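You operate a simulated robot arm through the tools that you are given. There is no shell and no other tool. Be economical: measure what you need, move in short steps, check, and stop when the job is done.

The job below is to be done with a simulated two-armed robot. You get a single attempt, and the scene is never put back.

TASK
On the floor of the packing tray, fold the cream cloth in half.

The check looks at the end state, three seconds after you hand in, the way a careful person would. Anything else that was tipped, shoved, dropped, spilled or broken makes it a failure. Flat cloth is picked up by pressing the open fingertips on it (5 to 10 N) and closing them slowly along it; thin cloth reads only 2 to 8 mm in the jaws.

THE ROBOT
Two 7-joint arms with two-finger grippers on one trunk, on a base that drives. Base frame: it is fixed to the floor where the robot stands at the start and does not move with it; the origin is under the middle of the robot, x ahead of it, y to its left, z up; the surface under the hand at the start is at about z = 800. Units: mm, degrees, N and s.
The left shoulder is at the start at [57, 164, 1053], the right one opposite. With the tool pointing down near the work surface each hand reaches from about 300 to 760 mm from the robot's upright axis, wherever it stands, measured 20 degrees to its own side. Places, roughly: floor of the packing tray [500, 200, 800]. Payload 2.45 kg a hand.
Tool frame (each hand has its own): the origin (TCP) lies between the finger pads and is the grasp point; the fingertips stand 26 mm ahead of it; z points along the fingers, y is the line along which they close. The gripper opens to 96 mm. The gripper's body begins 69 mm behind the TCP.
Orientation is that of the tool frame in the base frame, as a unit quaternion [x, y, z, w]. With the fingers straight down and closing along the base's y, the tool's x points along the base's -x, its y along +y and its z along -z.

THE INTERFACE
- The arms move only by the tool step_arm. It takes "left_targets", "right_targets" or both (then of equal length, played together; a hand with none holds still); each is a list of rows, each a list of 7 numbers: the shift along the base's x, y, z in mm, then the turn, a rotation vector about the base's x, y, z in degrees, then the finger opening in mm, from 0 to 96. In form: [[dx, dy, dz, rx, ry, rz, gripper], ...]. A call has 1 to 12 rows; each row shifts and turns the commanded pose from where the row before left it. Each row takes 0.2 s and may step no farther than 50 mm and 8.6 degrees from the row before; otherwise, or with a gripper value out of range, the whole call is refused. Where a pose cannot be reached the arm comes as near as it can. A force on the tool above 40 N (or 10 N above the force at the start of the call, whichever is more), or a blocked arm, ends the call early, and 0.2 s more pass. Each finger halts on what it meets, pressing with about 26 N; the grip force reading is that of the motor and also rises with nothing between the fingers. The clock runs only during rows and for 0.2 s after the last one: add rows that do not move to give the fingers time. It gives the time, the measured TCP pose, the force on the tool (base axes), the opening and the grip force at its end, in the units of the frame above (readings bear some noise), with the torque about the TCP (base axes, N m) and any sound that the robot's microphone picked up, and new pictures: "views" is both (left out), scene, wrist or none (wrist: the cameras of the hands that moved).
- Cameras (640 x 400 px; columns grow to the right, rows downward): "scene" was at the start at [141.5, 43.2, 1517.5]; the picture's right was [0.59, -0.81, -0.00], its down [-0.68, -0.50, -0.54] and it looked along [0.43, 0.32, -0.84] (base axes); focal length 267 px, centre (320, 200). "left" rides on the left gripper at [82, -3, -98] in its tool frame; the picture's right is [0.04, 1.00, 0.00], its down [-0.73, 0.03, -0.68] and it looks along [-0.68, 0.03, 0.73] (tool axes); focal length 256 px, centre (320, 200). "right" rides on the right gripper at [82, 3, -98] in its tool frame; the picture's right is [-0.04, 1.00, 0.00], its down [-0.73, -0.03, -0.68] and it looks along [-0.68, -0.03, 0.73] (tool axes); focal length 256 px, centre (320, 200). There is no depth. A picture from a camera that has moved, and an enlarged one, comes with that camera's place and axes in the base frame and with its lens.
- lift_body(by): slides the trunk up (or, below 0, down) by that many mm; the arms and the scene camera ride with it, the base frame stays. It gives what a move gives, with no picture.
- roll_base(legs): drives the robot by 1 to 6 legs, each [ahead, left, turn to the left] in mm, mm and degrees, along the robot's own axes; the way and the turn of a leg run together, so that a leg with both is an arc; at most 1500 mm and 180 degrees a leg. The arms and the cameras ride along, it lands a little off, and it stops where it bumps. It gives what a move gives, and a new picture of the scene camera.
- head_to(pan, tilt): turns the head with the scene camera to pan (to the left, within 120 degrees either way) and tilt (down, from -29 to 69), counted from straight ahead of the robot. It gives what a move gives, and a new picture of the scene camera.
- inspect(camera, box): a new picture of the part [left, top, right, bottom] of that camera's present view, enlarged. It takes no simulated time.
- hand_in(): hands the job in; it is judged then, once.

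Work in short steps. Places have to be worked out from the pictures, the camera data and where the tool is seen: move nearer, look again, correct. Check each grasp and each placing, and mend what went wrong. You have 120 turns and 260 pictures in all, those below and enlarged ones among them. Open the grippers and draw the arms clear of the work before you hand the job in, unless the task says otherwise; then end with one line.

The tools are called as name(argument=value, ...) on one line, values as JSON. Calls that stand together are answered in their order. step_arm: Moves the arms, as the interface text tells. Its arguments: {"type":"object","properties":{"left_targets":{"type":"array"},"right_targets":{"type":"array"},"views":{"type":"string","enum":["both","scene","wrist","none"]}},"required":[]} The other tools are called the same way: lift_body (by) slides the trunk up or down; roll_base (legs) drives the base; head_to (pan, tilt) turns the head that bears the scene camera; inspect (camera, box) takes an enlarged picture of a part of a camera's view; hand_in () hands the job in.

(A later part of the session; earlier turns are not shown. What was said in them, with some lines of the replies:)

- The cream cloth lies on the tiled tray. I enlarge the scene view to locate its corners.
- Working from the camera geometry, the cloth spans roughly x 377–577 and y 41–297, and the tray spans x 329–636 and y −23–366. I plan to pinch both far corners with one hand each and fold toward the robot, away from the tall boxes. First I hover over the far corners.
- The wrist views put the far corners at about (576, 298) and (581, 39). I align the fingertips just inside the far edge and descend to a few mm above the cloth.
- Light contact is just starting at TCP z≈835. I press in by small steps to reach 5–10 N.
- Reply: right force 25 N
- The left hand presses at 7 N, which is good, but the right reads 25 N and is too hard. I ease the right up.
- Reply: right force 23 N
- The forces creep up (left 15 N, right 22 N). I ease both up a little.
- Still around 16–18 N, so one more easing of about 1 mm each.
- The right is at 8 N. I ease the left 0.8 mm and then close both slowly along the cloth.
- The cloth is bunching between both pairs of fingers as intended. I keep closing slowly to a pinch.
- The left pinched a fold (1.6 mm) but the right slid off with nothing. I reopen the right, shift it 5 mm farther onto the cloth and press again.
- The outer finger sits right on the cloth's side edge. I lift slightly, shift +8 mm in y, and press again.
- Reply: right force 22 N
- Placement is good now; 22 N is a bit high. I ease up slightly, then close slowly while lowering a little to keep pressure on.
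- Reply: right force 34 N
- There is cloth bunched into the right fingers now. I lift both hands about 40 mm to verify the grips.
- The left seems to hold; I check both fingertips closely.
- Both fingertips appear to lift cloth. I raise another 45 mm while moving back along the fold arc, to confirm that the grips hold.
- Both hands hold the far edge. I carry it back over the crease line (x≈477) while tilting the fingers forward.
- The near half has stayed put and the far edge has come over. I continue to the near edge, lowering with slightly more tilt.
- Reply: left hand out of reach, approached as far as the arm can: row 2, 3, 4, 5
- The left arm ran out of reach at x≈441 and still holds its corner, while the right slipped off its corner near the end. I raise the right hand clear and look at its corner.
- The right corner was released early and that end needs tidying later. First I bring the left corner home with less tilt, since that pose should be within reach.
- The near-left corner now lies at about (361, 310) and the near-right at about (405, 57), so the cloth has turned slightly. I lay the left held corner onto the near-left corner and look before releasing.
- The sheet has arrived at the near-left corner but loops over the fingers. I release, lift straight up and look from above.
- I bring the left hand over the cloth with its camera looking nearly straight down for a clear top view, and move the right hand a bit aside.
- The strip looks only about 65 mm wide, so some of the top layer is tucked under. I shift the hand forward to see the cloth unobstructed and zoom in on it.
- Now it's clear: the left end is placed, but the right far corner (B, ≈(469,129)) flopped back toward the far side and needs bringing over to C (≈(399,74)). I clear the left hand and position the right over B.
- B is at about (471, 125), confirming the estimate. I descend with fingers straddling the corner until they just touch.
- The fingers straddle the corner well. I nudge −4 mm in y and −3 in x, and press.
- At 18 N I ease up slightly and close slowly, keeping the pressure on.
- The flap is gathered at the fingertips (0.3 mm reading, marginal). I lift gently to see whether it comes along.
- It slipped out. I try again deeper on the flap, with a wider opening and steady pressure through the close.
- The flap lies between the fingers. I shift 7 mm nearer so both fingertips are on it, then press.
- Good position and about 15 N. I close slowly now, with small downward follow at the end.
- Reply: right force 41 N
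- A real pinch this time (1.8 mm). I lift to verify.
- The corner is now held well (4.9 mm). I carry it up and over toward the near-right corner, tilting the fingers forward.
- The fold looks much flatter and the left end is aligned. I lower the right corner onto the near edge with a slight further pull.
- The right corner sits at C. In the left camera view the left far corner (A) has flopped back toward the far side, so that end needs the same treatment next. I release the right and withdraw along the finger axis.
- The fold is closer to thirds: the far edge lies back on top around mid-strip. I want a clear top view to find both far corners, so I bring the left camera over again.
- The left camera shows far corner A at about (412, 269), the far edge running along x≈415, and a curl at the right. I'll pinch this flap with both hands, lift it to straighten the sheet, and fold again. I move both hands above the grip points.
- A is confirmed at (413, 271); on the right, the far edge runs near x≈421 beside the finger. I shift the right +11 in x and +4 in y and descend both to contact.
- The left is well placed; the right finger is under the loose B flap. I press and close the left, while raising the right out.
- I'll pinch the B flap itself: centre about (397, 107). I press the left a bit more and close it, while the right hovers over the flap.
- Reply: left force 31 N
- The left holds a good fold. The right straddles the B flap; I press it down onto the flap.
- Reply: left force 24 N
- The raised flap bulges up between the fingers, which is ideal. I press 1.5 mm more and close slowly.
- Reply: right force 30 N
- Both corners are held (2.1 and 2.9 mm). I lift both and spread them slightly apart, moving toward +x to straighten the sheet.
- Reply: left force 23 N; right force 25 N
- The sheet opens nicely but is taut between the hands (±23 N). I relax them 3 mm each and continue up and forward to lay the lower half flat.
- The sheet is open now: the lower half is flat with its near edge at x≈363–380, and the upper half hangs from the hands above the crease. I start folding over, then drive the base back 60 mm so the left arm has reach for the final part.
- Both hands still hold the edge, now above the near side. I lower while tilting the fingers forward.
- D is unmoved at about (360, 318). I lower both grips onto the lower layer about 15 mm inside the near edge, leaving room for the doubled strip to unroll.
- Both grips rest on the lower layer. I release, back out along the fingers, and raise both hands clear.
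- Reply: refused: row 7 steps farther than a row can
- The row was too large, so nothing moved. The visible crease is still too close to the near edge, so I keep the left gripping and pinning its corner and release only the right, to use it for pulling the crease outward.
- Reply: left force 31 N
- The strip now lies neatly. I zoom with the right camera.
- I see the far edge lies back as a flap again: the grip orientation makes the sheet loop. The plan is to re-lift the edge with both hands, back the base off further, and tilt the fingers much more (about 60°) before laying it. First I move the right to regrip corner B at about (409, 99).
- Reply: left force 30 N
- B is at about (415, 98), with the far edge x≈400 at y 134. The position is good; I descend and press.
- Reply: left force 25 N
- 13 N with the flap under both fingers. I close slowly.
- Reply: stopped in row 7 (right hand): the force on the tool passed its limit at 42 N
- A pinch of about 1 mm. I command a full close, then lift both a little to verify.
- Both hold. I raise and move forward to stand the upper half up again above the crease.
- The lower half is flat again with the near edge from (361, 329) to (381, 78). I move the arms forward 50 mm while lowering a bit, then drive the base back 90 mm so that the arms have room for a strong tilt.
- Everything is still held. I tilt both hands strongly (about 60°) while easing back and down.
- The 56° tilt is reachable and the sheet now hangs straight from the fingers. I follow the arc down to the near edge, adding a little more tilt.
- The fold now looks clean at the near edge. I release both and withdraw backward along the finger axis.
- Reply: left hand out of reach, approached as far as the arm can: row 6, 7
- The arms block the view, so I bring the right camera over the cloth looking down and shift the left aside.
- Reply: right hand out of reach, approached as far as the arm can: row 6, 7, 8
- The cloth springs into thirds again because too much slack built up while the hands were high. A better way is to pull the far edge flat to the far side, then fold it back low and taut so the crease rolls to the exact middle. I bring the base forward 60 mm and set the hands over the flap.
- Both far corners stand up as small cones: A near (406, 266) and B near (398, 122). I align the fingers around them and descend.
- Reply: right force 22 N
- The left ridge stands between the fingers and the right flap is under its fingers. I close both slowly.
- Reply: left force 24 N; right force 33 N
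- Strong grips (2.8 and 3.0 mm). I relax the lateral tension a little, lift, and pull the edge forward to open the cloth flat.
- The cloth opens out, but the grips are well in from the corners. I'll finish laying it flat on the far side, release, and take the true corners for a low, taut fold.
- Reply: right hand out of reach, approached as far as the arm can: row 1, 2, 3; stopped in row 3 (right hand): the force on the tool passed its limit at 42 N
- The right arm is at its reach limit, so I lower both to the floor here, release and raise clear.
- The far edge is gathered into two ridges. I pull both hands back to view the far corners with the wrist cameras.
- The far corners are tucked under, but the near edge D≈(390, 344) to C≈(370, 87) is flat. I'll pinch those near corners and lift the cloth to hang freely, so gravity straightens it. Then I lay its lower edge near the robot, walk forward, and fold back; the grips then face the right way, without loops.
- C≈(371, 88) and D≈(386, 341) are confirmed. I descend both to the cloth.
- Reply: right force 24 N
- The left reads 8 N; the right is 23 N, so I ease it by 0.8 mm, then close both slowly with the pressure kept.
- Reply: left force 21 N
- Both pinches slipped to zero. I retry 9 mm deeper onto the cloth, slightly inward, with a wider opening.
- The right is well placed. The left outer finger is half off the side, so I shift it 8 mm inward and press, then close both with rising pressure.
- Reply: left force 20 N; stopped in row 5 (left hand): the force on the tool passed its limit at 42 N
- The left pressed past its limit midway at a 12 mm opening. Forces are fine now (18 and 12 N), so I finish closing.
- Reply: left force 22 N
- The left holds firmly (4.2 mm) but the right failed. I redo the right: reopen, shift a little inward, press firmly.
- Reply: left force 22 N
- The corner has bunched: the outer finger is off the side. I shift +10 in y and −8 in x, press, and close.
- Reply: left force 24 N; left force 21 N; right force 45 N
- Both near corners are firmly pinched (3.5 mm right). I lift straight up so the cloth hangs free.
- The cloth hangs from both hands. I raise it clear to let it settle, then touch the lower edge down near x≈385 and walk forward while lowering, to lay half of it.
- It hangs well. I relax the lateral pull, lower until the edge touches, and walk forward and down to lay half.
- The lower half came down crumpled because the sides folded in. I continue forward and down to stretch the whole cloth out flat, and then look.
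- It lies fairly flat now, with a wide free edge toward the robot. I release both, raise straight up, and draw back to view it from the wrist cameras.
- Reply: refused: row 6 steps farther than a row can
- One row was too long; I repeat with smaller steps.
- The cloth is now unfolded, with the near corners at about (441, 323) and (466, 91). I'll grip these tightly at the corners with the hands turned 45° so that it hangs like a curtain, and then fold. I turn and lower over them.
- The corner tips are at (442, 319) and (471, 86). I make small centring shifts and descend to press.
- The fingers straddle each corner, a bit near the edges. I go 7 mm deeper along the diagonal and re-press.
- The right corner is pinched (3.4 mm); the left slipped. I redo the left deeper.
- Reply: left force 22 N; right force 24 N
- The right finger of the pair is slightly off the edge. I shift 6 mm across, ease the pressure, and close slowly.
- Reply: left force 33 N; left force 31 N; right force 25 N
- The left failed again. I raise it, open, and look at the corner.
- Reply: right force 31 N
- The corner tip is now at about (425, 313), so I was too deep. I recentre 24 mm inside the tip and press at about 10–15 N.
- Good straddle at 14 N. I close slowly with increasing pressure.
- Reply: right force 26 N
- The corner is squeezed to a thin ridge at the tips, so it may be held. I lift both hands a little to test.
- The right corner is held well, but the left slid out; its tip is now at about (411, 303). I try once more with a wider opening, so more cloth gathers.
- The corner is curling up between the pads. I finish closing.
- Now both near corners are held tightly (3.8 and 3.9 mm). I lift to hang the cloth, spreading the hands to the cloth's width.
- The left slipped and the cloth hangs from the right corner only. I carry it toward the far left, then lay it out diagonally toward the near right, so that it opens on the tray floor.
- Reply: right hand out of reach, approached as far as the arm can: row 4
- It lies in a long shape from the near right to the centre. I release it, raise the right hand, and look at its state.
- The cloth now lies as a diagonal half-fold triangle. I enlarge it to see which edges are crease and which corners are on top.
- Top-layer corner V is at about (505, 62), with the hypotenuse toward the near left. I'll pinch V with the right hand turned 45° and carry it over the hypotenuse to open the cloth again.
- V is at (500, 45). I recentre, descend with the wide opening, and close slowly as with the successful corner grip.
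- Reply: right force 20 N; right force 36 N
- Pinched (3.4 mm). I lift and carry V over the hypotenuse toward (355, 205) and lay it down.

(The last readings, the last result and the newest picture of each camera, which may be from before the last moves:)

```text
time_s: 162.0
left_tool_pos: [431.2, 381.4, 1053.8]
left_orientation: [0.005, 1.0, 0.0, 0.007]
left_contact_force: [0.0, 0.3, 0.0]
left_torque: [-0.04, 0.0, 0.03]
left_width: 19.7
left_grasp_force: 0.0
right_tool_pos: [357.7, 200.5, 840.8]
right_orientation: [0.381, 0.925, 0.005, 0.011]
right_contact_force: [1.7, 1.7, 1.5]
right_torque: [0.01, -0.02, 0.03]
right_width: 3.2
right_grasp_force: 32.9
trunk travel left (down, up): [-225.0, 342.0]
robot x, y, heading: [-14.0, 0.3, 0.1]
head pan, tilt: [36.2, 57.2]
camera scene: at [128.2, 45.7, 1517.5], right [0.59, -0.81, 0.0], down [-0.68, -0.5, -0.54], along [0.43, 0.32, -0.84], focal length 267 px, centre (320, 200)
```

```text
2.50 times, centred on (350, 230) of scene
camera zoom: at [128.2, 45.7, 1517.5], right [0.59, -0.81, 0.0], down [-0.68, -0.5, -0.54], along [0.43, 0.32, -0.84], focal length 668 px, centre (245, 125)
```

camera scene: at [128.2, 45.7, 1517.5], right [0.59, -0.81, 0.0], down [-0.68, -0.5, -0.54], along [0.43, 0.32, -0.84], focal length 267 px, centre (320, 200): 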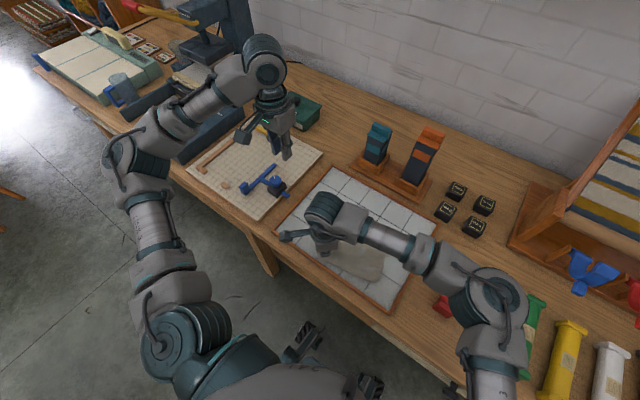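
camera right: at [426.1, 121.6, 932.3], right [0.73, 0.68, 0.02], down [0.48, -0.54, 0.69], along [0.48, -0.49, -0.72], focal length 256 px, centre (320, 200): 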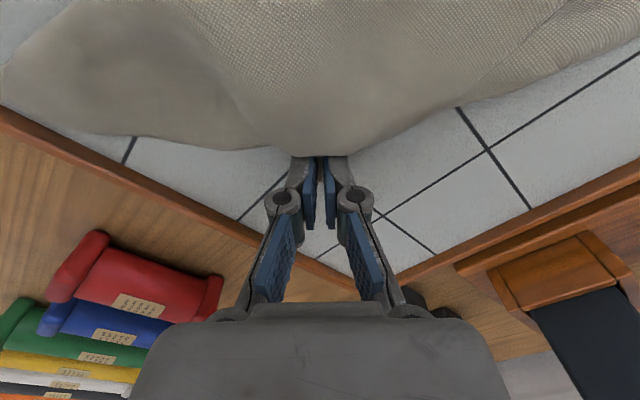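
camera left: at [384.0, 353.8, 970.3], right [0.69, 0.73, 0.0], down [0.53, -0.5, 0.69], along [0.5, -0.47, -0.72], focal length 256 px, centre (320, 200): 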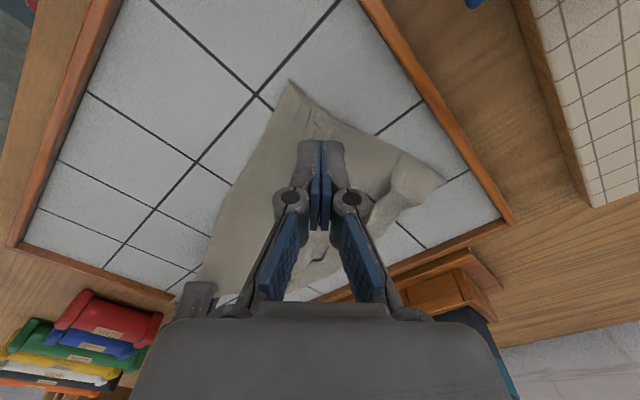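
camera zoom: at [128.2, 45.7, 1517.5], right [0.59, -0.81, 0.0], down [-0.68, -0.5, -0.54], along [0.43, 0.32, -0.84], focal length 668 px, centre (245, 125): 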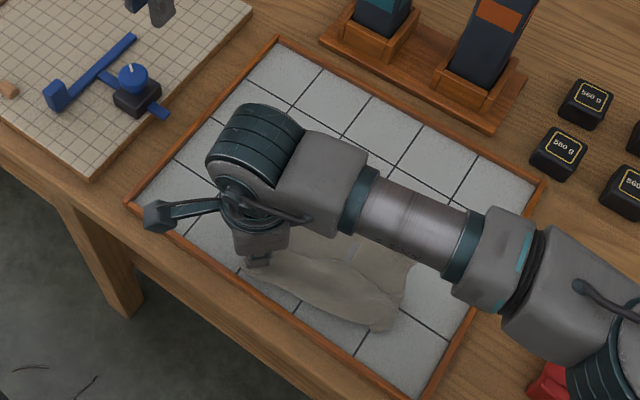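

I release here and raise the right hand clear to see the result.

step_arm(right_targets=[[0, 0, -4, 0, 0, 0, 0], [0, 0, 0, 0, 0, 0, 12], [0, 0, 0, 0, 0, 0, 40], [0, 0, 10, 0, 0, 0, 40], [0, 0, 30, 0, 0, 8, 40], [0, -10, 40, 0, 0, 8, 40], [0, -25, 35, 0, 0, 8, 40], [0, -40, 20, 0, 0, 8, 40], [0, -45, 0, 0, 0, 8, 40], [0, -45, 0, 0, 0, 5, 40], [0, -40, 0, 0, 0, 0, 40], [0, 0, 0, 0, 0, 0, 40]], views="wrist")

inspect(camera="scene", box=[250, 150, 450, 310])

```text
time_s: 164.6
left_tool_pos: [430.6, 381.3, 1053.2]
left_orientation: [0.004, 1.0, -0.001, 0.006]
left_contact_force: [-0.8, -0.1, 1.0]
left_torque: [0.01, 0.0, 0.01]
left_width: 20.1
left_grasp_force: 0.1
right_tool_pos: [361.1, -2.8, 975.0]
right_orientation: [-0.001, 1.0, 0.008, 0.008]
right_contact_force: [0.9, -0.2, -0.9]
right_torque: [0.01, -0.01, 0.02]
right_width: 40.0
right_grasp_force: 0.1
trunk travel left (down, up): [-225.0, 342.0]
robot x, y, heading: [-13.5, 2.0, 0.0]
head pan, tilt: [36.2, 57.2]
camera right: at [279.0, -3.0, 1072.2], right [0.04, 1.0, 0.02], down [0.72, -0.04, 0.69], along [0.69, -0.01, -0.72], focal length 256 px, centre (320, 200)
```

right: 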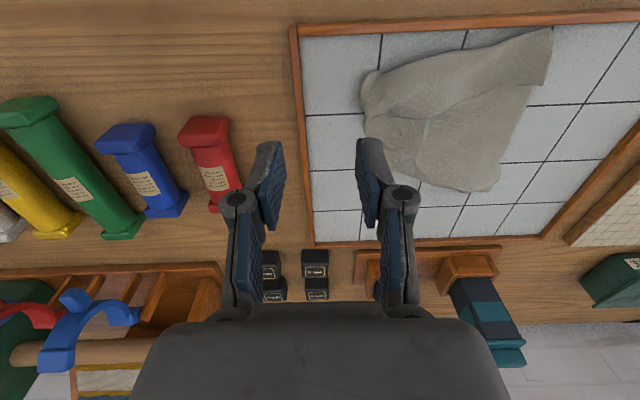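

```text
2.50 times, centred on (350, 230) of scene
camera zoom: at [128.3, 43.0, 1517.5], right [0.59, -0.81, 0.0], down [-0.68, -0.5, -0.54], along [0.43, 0.32, -0.84], focal length 668 px, centre (245, 125)
```

zoom: 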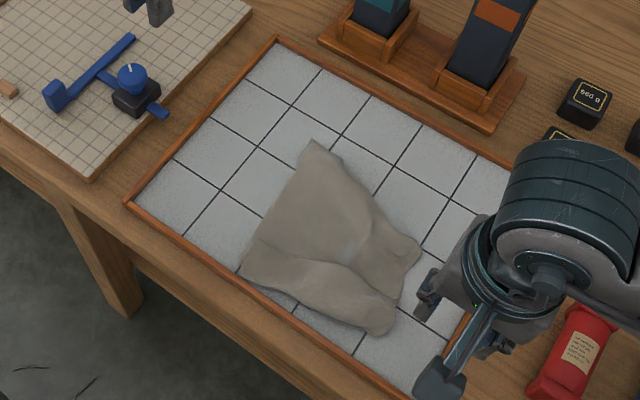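

The cloth is mostly open with a ridge on the near side. I zoom in to understand the layers.

inspect(camera="right", box=[340, 10, 580, 210])

```text
2.00 times, centred on (460, 110) of right
camera zoom: at [279.0, -3.0, 1072.2], right [0.04, 1.0, 0.02], down [0.72, -0.04, 0.69], along [0.69, -0.01, -0.72], focal length 512 px, centre (40, 380)
```

zoom: 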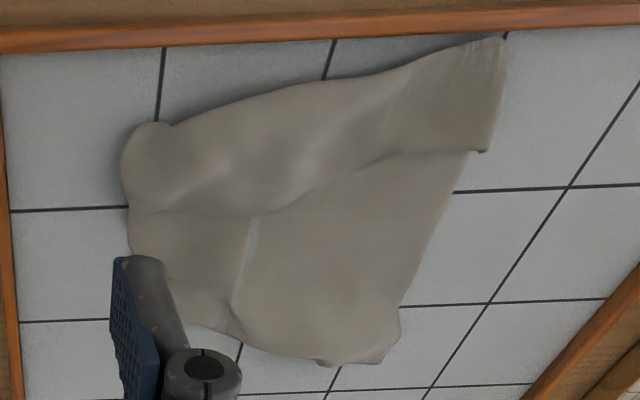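

Now it is clear: the cloth's long side runs along x, with the crease at the near side and a top flap about 52 mm deep whose free edge faces the far side. Its corners are at about (383, 224) and (408, 47). If I pull that free edge forward, low and taut, to meet the far edge, it becomes a true half fold and the grips face the right way. I position the hands at ±45°.

step_arm(left_targets=[[-8, -22, -15, 0, 0, 8, 40], [-9, -22, -25, 0, 0, 8, 40], [-9, -22, -25, 0, 0, 8, 40], [-9, -22, -25, 0, 0, 8, 40], [-9, -22, -25, 0, 0, 8, 40], [-10, -22, -25, 0, 0, 5, 40], [-10, -22, -20, 0, 0, 0, 40], [0, -19, -13, 0, 0, 0, 40], [0, 0, 0, 0, 0, 0, 40]], right_targets=[[5, 11, -16, 0, 0, -8, 40], [5, 11, -16, 0, 0, -8, 40], [5, 11, -16, 0, 0, -8, 40], [5, 11, -16, 0, 0, -8, 40], [5, 11, -16, 0, 0, -8, 40], [6, 11, -16, 0, 0, -5, 40], [0, 0, 0, 0, 0, 0, 40], [0, 0, 0, 0, 0, 0, 40], [0, 0, 0, 0, 0, 0, 40]], views="wrist")

```text
time_s: 166.8
left_tool_pos: [364.9, 208.3, 885.2]
left_orientation: [-0.376, 0.927, 0.003, 0.009]
left_contact_force: [-4.1, 0.9, 1.0]
left_torque: [-0.17, -0.32, -0.32]
left_width: 40.3
left_grasp_force: 0.1
right_tool_pos: [389.8, 58.4, 878.2]
right_orientation: [0.383, 0.924, 0.004, 0.016]
right_contact_force: [2.4, -1.0, -0.3]
right_torque: [0.07, 0.26, -0.12]
right_width: 40.3
right_grasp_force: 0.1
trunk travel left (down, up): [-225.0, 342.0]
robot x, y, heading: [-12.2, -5.7, -0.1]
head pan, tilt: [36.2, 57.2]
stopped in row 9 (left hand): the force on the tool passed its limit at 42 N (the readings are from after the stop); the commanded pose is now the measured one
camera right: at [331.6, 116.5, 974.9], right [0.74, 0.68, 0.02], down [0.48, -0.54, 0.7], along [0.48, -0.5, -0.72], focal length 256 px, centre (320, 200)
camera left: at [304.3, 148.0, 983.0], right [-0.72, 0.69, 0.0], down [0.5, 0.52, 0.69], along [0.48, 0.5, -0.72], focal length 256 px, centre (320, 200)
```

right: 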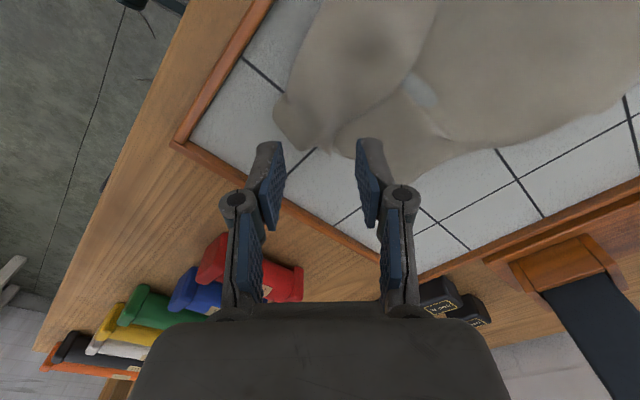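
left: 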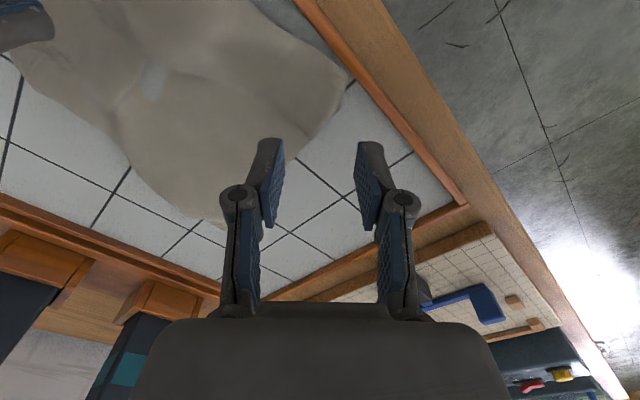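

The two hands' camera stalks touched each other between the hands, so I back the left off at once and return it to its straight orientation.

step_arm(left_targets=[[0, 20, 4, 0, 0, 0, 36], [0, 20, 4, 0, 0, -8, 36], [0, 0, 0, 0, 0, -8, 36], [0, 0, 0, 0, 0, -8, 36], [0, 0, 0, 0, 0, -8, 36], [2, -10, 0, 0, 0, -8, 36], [2, -15, 0, 0, 0, -4, 36], [0, -15, -5, 0, 0, 0, 36], [0, 0, 0, 0, 0, 0, 36]], views="none")

inspect(camera="left", box=[160, 20, 480, 220])

```text
time_s: 168.8
left_tool_pos: [367.8, 209.1, 888.8]
left_orientation: [-0.001, 1.0, -0.001, 0.009]
left_contact_force: [0.7, -0.6, -0.3]
left_torque: [0.0, 0.07, 0.02]
left_width: 36.0
left_grasp_force: 0.1
right_tool_pos: [388.8, 57.3, 878.2]
right_orientation: [0.382, 0.924, 0.003, 0.014]
right_contact_force: [0.3, -0.2, 0.1]
right_torque: [-0.02, -0.01, -0.03]
right_width: 40.1
right_grasp_force: 0.0
trunk travel left (down, up): [-225.0, 342.0]
robot x, y, heading: [-17.8, -0.1, -0.1]
head pan, tilt: [36.2, 57.2]
```

```text
2.00 times, centred on (320, 120) of left
camera zoom: at [283.2, 204.9, 985.6], right [-0.04, 1.0, 0.0], down [0.72, 0.03, 0.69], along [0.69, 0.03, -0.72], focal length 512 px, centre (320, 360)
```

zoom: 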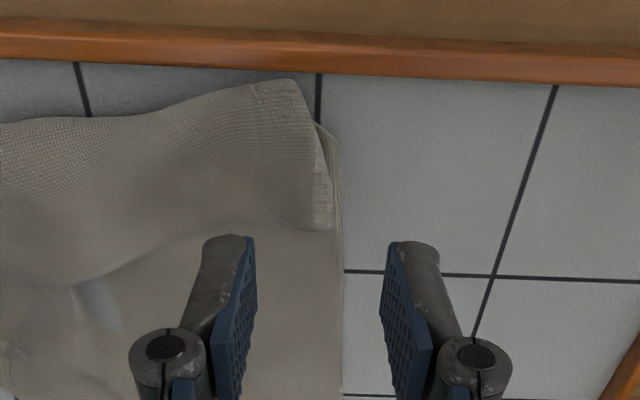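

FL is at (381, 213). I align the left so that one finger is just outside the side edge, and descend both with wide openings.

step_arm(left_targets=[[5, -8, -14, 0, 0, 0, 36], [0, 0, -15, 0, 0, 0, 36], [0, 0, -12, 0, 0, 0, 36], [0, 0, -8, 0, 0, 0, 36], [0, 0, -4, 0, 0, 0, 36], [0, 0, -1, 0, 0, 0, 36], [0, 0, 0, 0, 0, 0, 36], [0, 0, 0, 0, 0, 0, 33], [0, 0, 0, 0, 0, 0, 30], [0, 0, 0, 0, 0, 0, 26], [0, 0, -0.2, 0, 0, 0, 22]], right_targets=[[0, 0, -14, 0, 0, 0, 40], [0, 0, -14, 0, 0, 0, 40], [0, 0, -8, 0, 0, 0, 40], [0, 0, -4, 0, 0, 0, 40], [0, 0, -2.5, 0, 0, 0, 40], [0, 0, -0.5, 0, 0, 0, 40], [0, 0, 0, 0, 0, 0, 36], [0, 0, 0, 0, 0, 0, 33], [0, 0, 0, 0, 0, 0, 30], [0, 0, 0, 0, 0, 0, 26], [0, 0, -0.2, 0, 0, 0, 22]], views="none")

step_arm(left_targets=[[0, 0, 0, 0, 0, 0, 18], [0, 0, -0.2, 0, 0, 0, 14], [0, 0, -0.2, 0, 0, 0, 11], [0, 0, -0.2, 0, 0, 0, 8], [0, 0, -0.2, 0, 0, 0, 5], [0, 0, 0, 0, 0, 0, 2], [0, 0, 0, 0, 0, 0, 0], [0, 0, 0, 0, 0, 0, 0]], right_targets=[[0, 0, 0, 0, 0, 0, 18], [0, 0, -0.1, 0, 0, 0, 14], [0, 0, -0.2, 0, 0, 0, 11], [0, 0, -0.2, 0, 0, 0, 8], [0, 0, -0.2, 0, 0, 0, 5], [0, 0, 0, 0, 0, 0, 2], [0, 0, 0, 0, 0, 0, 0], [0, 0, 0, 0, 0, 0, 0]], views="wrist")

```text
time_s: 171.2
left_tool_pos: [371.9, 201.0, 834.7]
left_orientation: [-0.002, 1.0, -0.001, 0.01]
left_contact_force: [1.8, -1.6, 21.8]
left_torque: [-0.12, 0.04, 0.02]
left_width: 22.4
left_grasp_force: 0.1
right_tool_pos: [387.9, 57.5, 835.6]
right_orientation: [0.383, 0.924, 0.005, 0.015]
right_contact_force: [-0.4, 0.5, 9.6]
right_torque: [-0.02, 0.14, 0.02]
right_width: 22.3
right_grasp_force: 0.3
trunk travel left (down, up): [-225.0, 342.0]
robot x, y, heading: [-12.9, -0.6, -0.1]
head pan, tilt: [36.2, 57.2]
```

```text
time_s: 172.6
left_tool_pos: [370.7, 199.1, 835.1]
left_orientation: [-0.001, 1.0, -0.002, 0.013]
left_contact_force: [-2.5, -3.9, 15.3]
left_torque: [-0.21, 0.21, 0.01]
left_width: 4.4
left_grasp_force: 1.9
right_tool_pos: [388.1, 58.8, 835.5]
right_orientation: [0.383, 0.924, 0.005, 0.014]
right_contact_force: [-1.4, -1.3, 8.2]
right_torque: [0.0, 0.07, 0.03]
right_width: 4.1
right_grasp_force: 1.5
trunk travel left (down, up): [-225.0, 342.0]
robot x, y, heading: [-13.2, 2.1, 0.2]
head pan, tilt: [36.2, 57.2]
stopped in row 6 (left hand): the force on the tool passed its limit at 46 N (the readings are from after the stop); the commanded pose is now the measured one
camera right: at [330.1, 116.5, 931.7], right [0.73, 0.68, 0.02], down [0.48, -0.54, 0.69], along [0.48, -0.5, -0.72], focal length 256 px, centre (320, 200)
camera left: at [285.3, 195.9, 932.0], right [-0.04, 1.0, 0.0], down [0.72, 0.03, 0.7], along [0.7, 0.03, -0.72], focal length 256 px, centre (320, 200)
```

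right: 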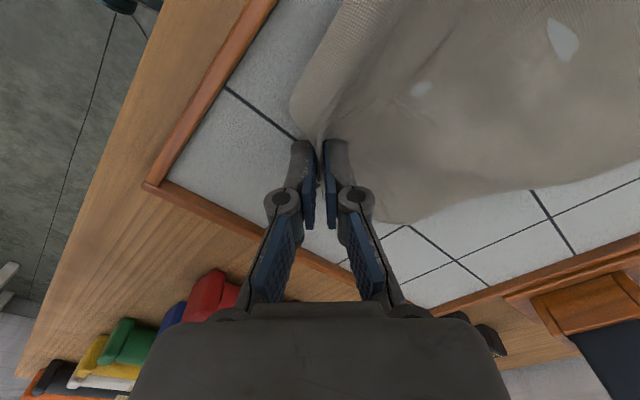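
left: 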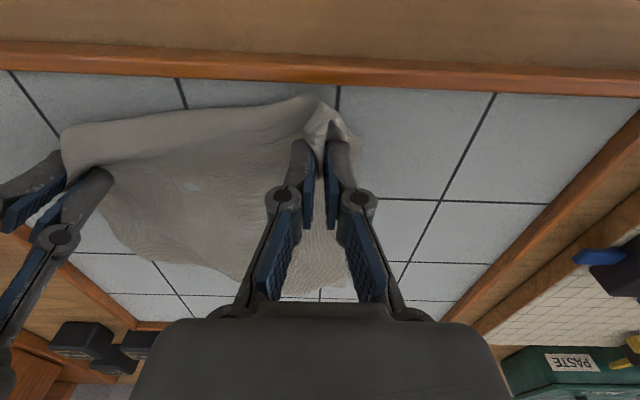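

Both have cloth at about 4 mm. I complete the grips, lift slightly, and pull the free edge forward low toward the far edge.

step_arm(left_targets=[[0, 0, 0, 0, 0, 0, 0], [0, 0, 0, 0, 0, 0, 0], [0, 0, 10, 0, 0, 0, 0], [4, 0, 14, 0, 0, 0, 0], [15, 4, 4, 0, 0, 0, 0], [17, 4, 0, 0, 0, 0, 0], [17, 4, 0, 0, 0, 0, 0], [17, 4, 0, 0, 0, 0, 0], [17, 4, 0, 0, 0, 0, 0], [17, 4, 0, 0, 0, 0, 0], [12, 4, -4, 0, 0, 0, 0], [0, 0, 0, 0, 0, 0, 0]], right_targets=[[0, 0, 0, 0, 0, 0, 0], [0, 0, 0, 0, 0, 0, 0], [0, 0, 10, 0, 0, 0, 0], [4, 0, 14, 0, 0, 0, 0], [11, 2, 4, 0, 0, 0, 0], [12, 2, 0, 0, 0, 0, 0], [12, 2, 0, 0, 0, 0, 0], [12, 3, 0, 0, 0, 0, 0], [12, 3, 0, 0, 0, 0, 0], [12, 3, 0, 0, 0, 0, 0], [10, 2, -4, 0, 0, 0, 0], [0, 0, 0, 0, 0, 0, 0]])

inspect(camera="scene", box=[250, 150, 450, 310])

```text
time_s: 175.2
left_tool_pos: [486.6, 226.2, 858.9]
left_orientation: [-0.002, 1.0, -0.001, 0.011]
left_contact_force: [-1.1, -0.6, -0.1]
left_torque: [-0.04, -0.04, 0.0]
left_width: 4.2
left_grasp_force: 30.0
right_tool_pos: [474.2, 74.3, 858.8]
right_orientation: [0.382, 0.924, 0.005, 0.015]
right_contact_force: [-0.7, 1.7, 0.7]
right_torque: [0.03, 0.0, -0.04]
right_width: 3.7
right_grasp_force: 23.5
trunk travel left (down, up): [-225.0, 342.0]
robot x, y, heading: [-12.9, 6.2, 0.0]
head pan, tilt: [36.2, 57.2]
camera scene: at [128.8, 43.0, 1517.6], right [0.59, -0.81, 0.0], down [-0.68, -0.5, -0.54], along [0.43, 0.32, -0.84], focal length 267 px, centre (320, 200)
camera right: at [416.9, 133.6, 955.6], right [0.73, 0.68, 0.02], down [0.48, -0.54, 0.7], along [0.48, -0.5, -0.72], focal length 256 px, centre (320, 200)
camera left: at [400.9, 223.6, 956.2], right [-0.04, 1.0, 0.0], down [0.72, 0.03, 0.69], along [0.69, 0.03, -0.72], focal length 256 px, centre (320, 200)
```

scene: 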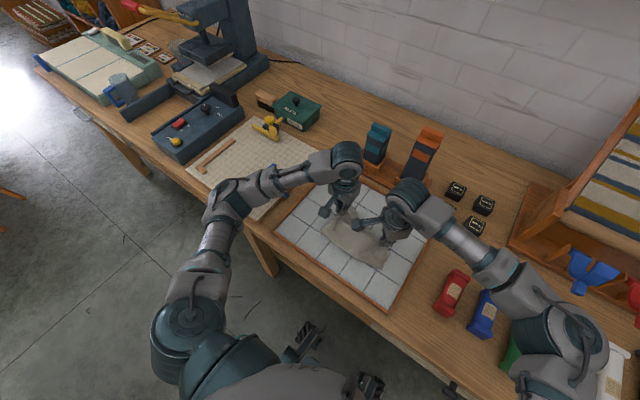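
right: 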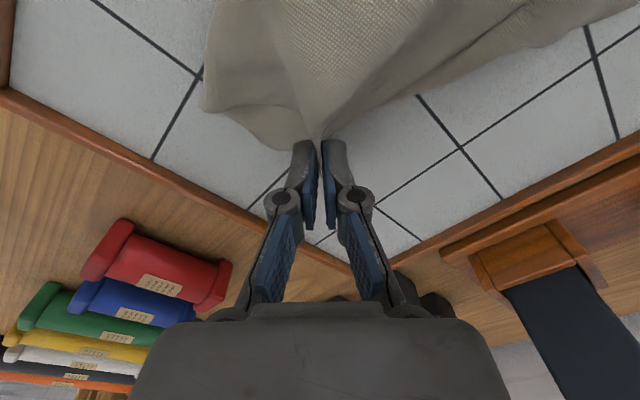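
left: 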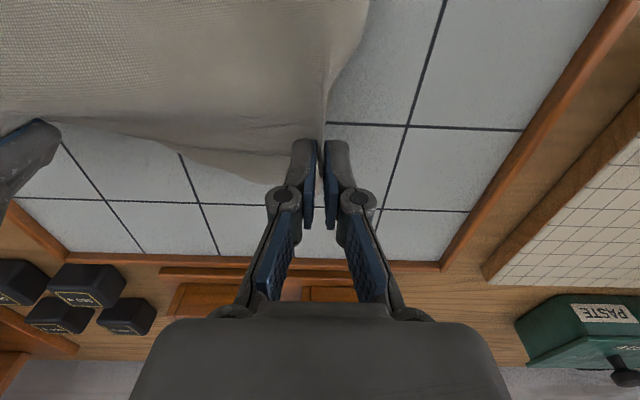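

```text
2.50 times, centred on (350, 230) of scene
camera zoom: at [128.8, 43.0, 1517.6], right [0.59, -0.81, 0.0], down [-0.68, -0.5, -0.54], along [0.43, 0.32, -0.84], focal length 668 px, centre (245, 125)
```

zoom: 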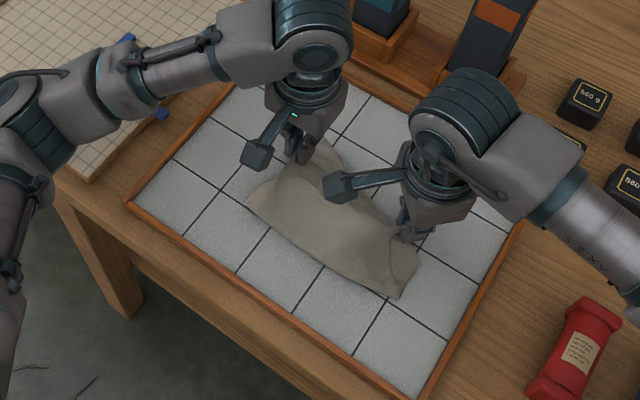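

This looks like a proper fold: straight crease on the near side, free edge nearing the far edge. I bring the edge the last bit forward, lower it and release.

step_arm(left_targets=[[8, 3, -6, 0, 0, 0, 0], [8, 3, -8, 0, 0, 0, 0], [0, 0, -8, 0, 0, 0, 0], [0, 0, 0, 0, 0, 0, 8], [0, 0, 0, 0, 0, 0, 24], [0, 0, 3, 0, 0, 0, 34], [0, 0, 25, 0, 0, 0, 34], [0, 5, 40, 0, 0, 0, 34], [-10, 20, 40, 0, 0, 0, 34], [-20, 30, 20, 0, 0, 0, 34], [-20, 30, 0, 0, 0, 0, 34]], right_targets=[[5, 0, -6, 0, 0, 0, 0], [4, 0, -8, 0, 0, 0, 0], [0, 0, -8, 0, 0, 0, 0], [0, 0, 0, 0, 0, 0, 8], [0, 0, 0, 0, 0, 0, 24], [0, 0, 3, 0, 0, 0, 34], [0, 0, 25, 0, 0, 0, 34], [0, -5, 40, 0, 0, 8, 34], [-10, -20, 40, 0, 0, 8, 34], [-20, -30, 20, 0, 0, 8, 34], [-25, -30, 0, 0, 0, 8, 34]], views="wrist")

inspect(camera="scene", box=[270, 160, 430, 290])

```text
time_s: 177.6
left_tool_pos: [453.0, 319.4, 965.9]
left_orientation: [-0.001, 1.0, -0.001, 0.012]
left_contact_force: [-0.4, 0.6, 0.0]
left_torque: [0.02, -0.03, -0.01]
left_width: 34.1
left_grasp_force: 0.1
right_tool_pos: [425.8, -11.5, 966.9]
right_orientation: [0.113, 0.993, 0.008, 0.014]
right_contact_force: [-0.2, -0.7, 0.4]
right_torque: [0.01, -0.01, 0.01]
right_width: 34.1
right_grasp_force: 0.0
trunk travel left (down, up): [-225.0, 342.0]
robot x, y, heading: [-15.3, 3.9, -0.1]
head pan, tilt: [36.2, 57.2]
camera right: at [345.7, 7.6, 1064.3], right [0.26, 0.96, 0.02], down [0.69, -0.2, 0.7], along [0.68, -0.17, -0.72], focal length 256 px, centre (320, 200)
camera left: at [367.6, 316.5, 1062.7], right [-0.04, 1.0, 0.0], down [0.72, 0.03, 0.7], along [0.69, 0.03, -0.72], focal length 256 px, centre (320, 200)
```

right: 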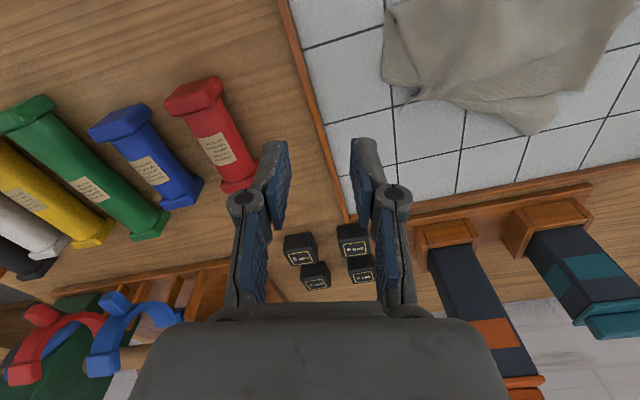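
left: 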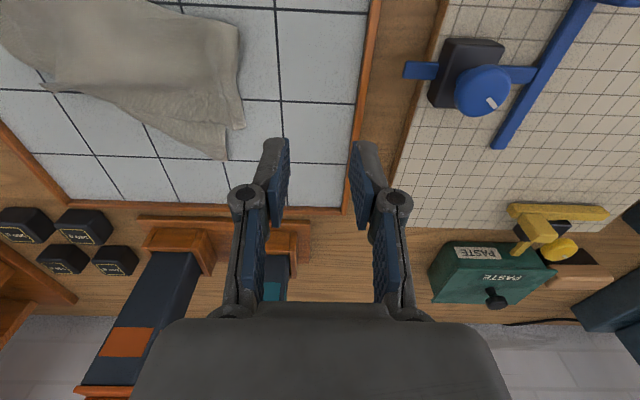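

```text
3.08 times, centred on (350, 225) of scene
camera zoom: at [127.2, 42.4, 1517.7], right [0.59, -0.81, 0.0], down [-0.68, -0.5, -0.54], along [0.43, 0.32, -0.84], focal length 822 px, centre (228, 123)
```

zoom: 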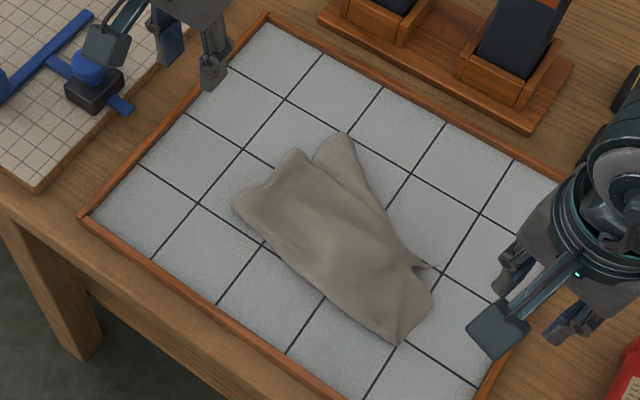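

This is close: the crease is straight, but the left top corner at (502, 239) should go farther, toward the lower corner at (546, 207). I regrip that corner with the left hand.

step_arm(left_targets=[[10, -20, -20, 0, 0, 0, 36], [10, -25, -25, 0, 0, 0, 36], [10, -25, -25, 0, 0, 0, 36], [10, -21, -22, 0, 0, 0, 36], [0, 0, -18, 0, 0, 0, 36], [0, 0, -12, 0, 0, 0, 36], [0, 0, -6, 0, 0, 0, 36], [0, 0, -2, 0, 0, 0, 36], [0, 0, 0, 0, 0, 0, 36], [0, 0, 0, 0, 0, 0, 36]], views="wrist")

```text
time_s: 179.8
left_tool_pos: [493.4, 227.5, 835.9]
left_orientation: [-0.001, 1.0, -0.001, 0.011]
left_contact_force: [1.1, -0.6, 5.2]
left_torque: [-0.09, 0.01, 0.04]
left_width: 36.2
left_grasp_force: 1.2
right_tool_pos: [426.9, -10.5, 967.0]
right_orientation: [0.113, 0.993, 0.008, 0.012]
right_contact_force: [-0.3, 0.6, -0.1]
right_torque: [-0.01, 0.0, 0.03]
right_width: 34.0
right_grasp_force: 0.0
trunk travel left (down, up): [-225.0, 342.0]
robot x, y, heading: [-13.8, 0.7, 0.0]
head pan, tilt: [36.2, 57.2]
camera left: at [407.8, 224.1, 932.5], right [-0.04, 1.0, 0.0], down [0.72, 0.03, 0.7], along [0.69, 0.03, -0.72], focal length 256 px, centre (320, 200)
```

left: 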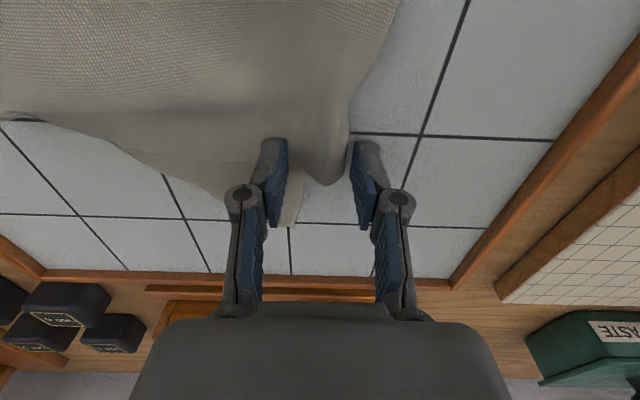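

The corner sits between the fingers, with the outer one just beyond the side edge. I close slowly.

step_arm(left_targets=[[0, 0, -0.4, 0, 0, 0, 33], [0, 0, 0, 0, 0, 0, 30], [0, 0, 0, 0, 0, 0, 26], [0, 0, 0, 0, 0, 0, 22], [0, 0, 0, 0, 0, 0, 18], [0, 0, -0.1, 0, 0, 0, 14], [0, 0, -0.2, 0, 0, 0, 10], [0, 0, -0.2, 0, 0, 0, 6], [0, 0, 0, 0, 0, 0, 2], [0, 0, 0, 0, 0, 0, 0], [0, 0, 0, 0, 0, 0, 0]], views="none")

```text
time_s: 182.2
left_tool_pos: [492.4, 227.5, 834.7]
left_orientation: [-0.002, 1.0, -0.001, 0.013]
left_contact_force: [0.4, -2.2, 18.9]
left_torque: [-0.22, 0.1, 0.0]
left_width: 2.2
left_grasp_force: 24.0
right_tool_pos: [427.1, -11.5, 968.3]
right_orientation: [0.113, 0.993, 0.009, 0.013]
right_contact_force: [-0.1, 0.2, 0.4]
right_torque: [-0.02, 0.0, 0.0]
right_width: 34.0
right_grasp_force: 0.1
trunk travel left (down, up): [-225.0, 342.0]
robot x, y, heading: [-15.7, -1.9, -0.1]
head pan, tilt: [36.2, 57.2]
```

Pinched (2.2 mm). I lift slightly, pull the corner toward the lower corner, lay it down, release and clear the hand.

step_arm(left_targets=[[0, 0, 10, 0, 0, 0, 0], [6, -2, 12, 0, 0, 0, 0], [10, -4, 2, 0, 0, 0, 0], [12, -5, 0, 0, 0, 0, 0], [12, -5, -4, 0, 0, 0, 0], [6, -2, -10, 0, 0, 0, 0], [0, 0, -8, 0, 0, 0, 0], [0, 0, 0, 0, 0, 0, 12], [0, 0, 0, 0, 0, 0, 34], [0, 0, 20, 0, 0, 0, 34], [-5, 10, 40, 0, 0, 0, 34], [-25, 25, 30, 0, 0, 0, 34]], views="none")

inspect(camera="scene", box=[270, 160, 430, 290])

```text
time_s: 184.8
left_tool_pos: [506.4, 244.8, 926.7]
left_orientation: [-0.001, 1.0, -0.002, 0.011]
left_contact_force: [0.5, 0.8, -0.4]
left_torque: [-0.01, -0.02, -0.02]
left_width: 34.1
left_grasp_force: 0.0
right_tool_pos: [426.8, -8.9, 968.5]
right_orientation: [0.113, 0.993, 0.007, 0.014]
right_contact_force: [-0.3, -0.1, -0.6]
right_torque: [-0.01, -0.03, 0.01]
right_width: 33.9
right_grasp_force: 0.0
trunk travel left (down, up): [-225.0, 342.0]
robot x, y, heading: [-11.6, 3.6, -0.3]
head pan, tilt: [36.2, 57.2]
```

```text
3.08 times, centred on (350, 225) of scene
camera zoom: at [127.2, 43.5, 1517.8], right [0.59, -0.81, 0.0], down [-0.68, -0.5, -0.54], along [0.44, 0.32, -0.84], focal length 822 px, centre (228, 123)
```

zoom: 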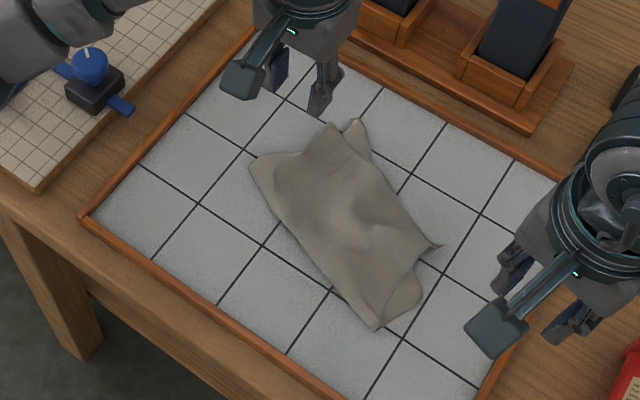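

The layers now mostly overlap, with a straight crease on the near side, and nothing else has been disturbed. I draw both arms clear.

step_arm(left_targets=[[-15, 25, 20, 0, 0, 0, 34], [-20, 30, 20, 0, 0, 0, 34], [-20, 30, 20, 0, 0, 0, 34], [-20, 30, 10, 0, 0, 0, 34], [0, 0, 0, 0, 0, 0, 34], [0, 0, 0, 0, 0, 0, 34]], right_targets=[[-10, -10, 10, 0, 0, 0, 34], [-10, -10, 10, 0, 0, 0, 34], [0, -10, 10, 0, 0, 0, 34], [0, 0, 0, 0, 0, 0, 34], [0, 0, 0, 0, 0, 0, 34], [0, 0, 0, 0, 0, 0, 34]], views="scene")

inspect(camera="scene", box=[290, 170, 410, 270])

```text
time_s: 186.2
left_tool_pos: [433.3, 358.1, 995.4]
left_orientation: [0.0, 1.0, -0.001, 0.011]
left_contact_force: [0.6, 0.0, 0.2]
left_torque: [-0.01, -0.01, -0.01]
left_width: 34.1
left_grasp_force: 0.1
right_tool_pos: [408.4, -41.4, 994.0]
right_orientation: [0.113, 0.993, 0.008, 0.012]
right_contact_force: [-0.5, -0.1, 0.7]
right_torque: [-0.01, -0.04, -0.01]
right_width: 34.3
right_grasp_force: 0.2
trunk travel left (down, up): [-225.0, 342.0]
robot x, y, heading: [-15.6, 0.7, -0.1]
head pan, tilt: [36.2, 57.2]
camera scene: at [128.3, 42.4, 1517.6], right [0.59, -0.81, 0.0], down [-0.68, -0.5, -0.54], along [0.43, 0.32, -0.84], focal length 267 px, centre (320, 200)
```

scene: 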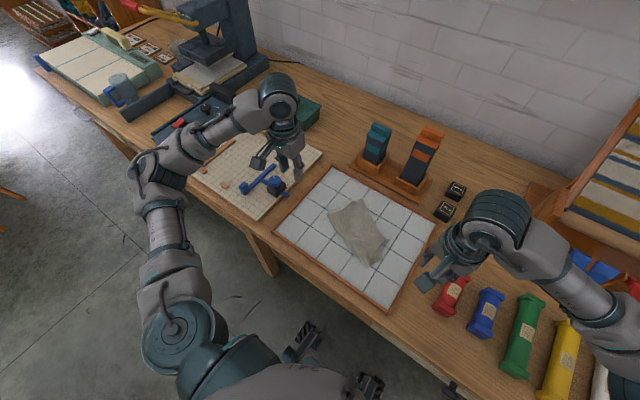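

```text
4.00 times, centred on (350, 220) of scene
camera zoom: at [128.3, 42.4, 1517.6], right [0.59, -0.81, 0.0], down [-0.68, -0.5, -0.54], along [0.43, 0.32, -0.84], focal length 1069 px, centre (200, 120)
```

zoom: 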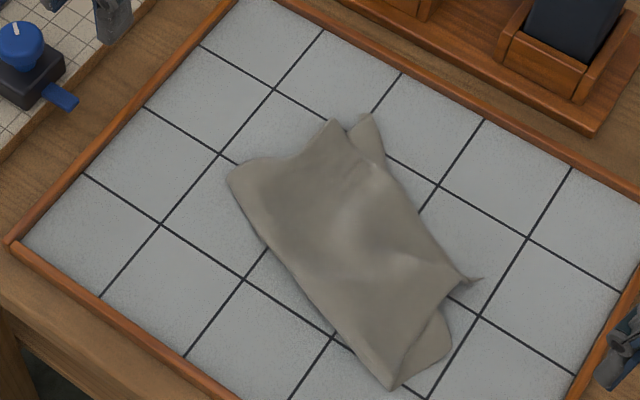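

The cloth lies doubled on the tray floor with one crease; the arms are clear and the turn budget is nearly spent, so I hand in.

hand_in()

```text
The job is handed in.
```

I handed in the cream cloth folded once on the tray floor, but the fold is rough and may not pass as a clean half fold. The crease is straight, but the layers don't line up: the lower layer shows past the top one at the far left and the right, and the right top corner sticks out. Both grippers are open and the arms are clear. In the last pictures nothing else looks tipped or moved.
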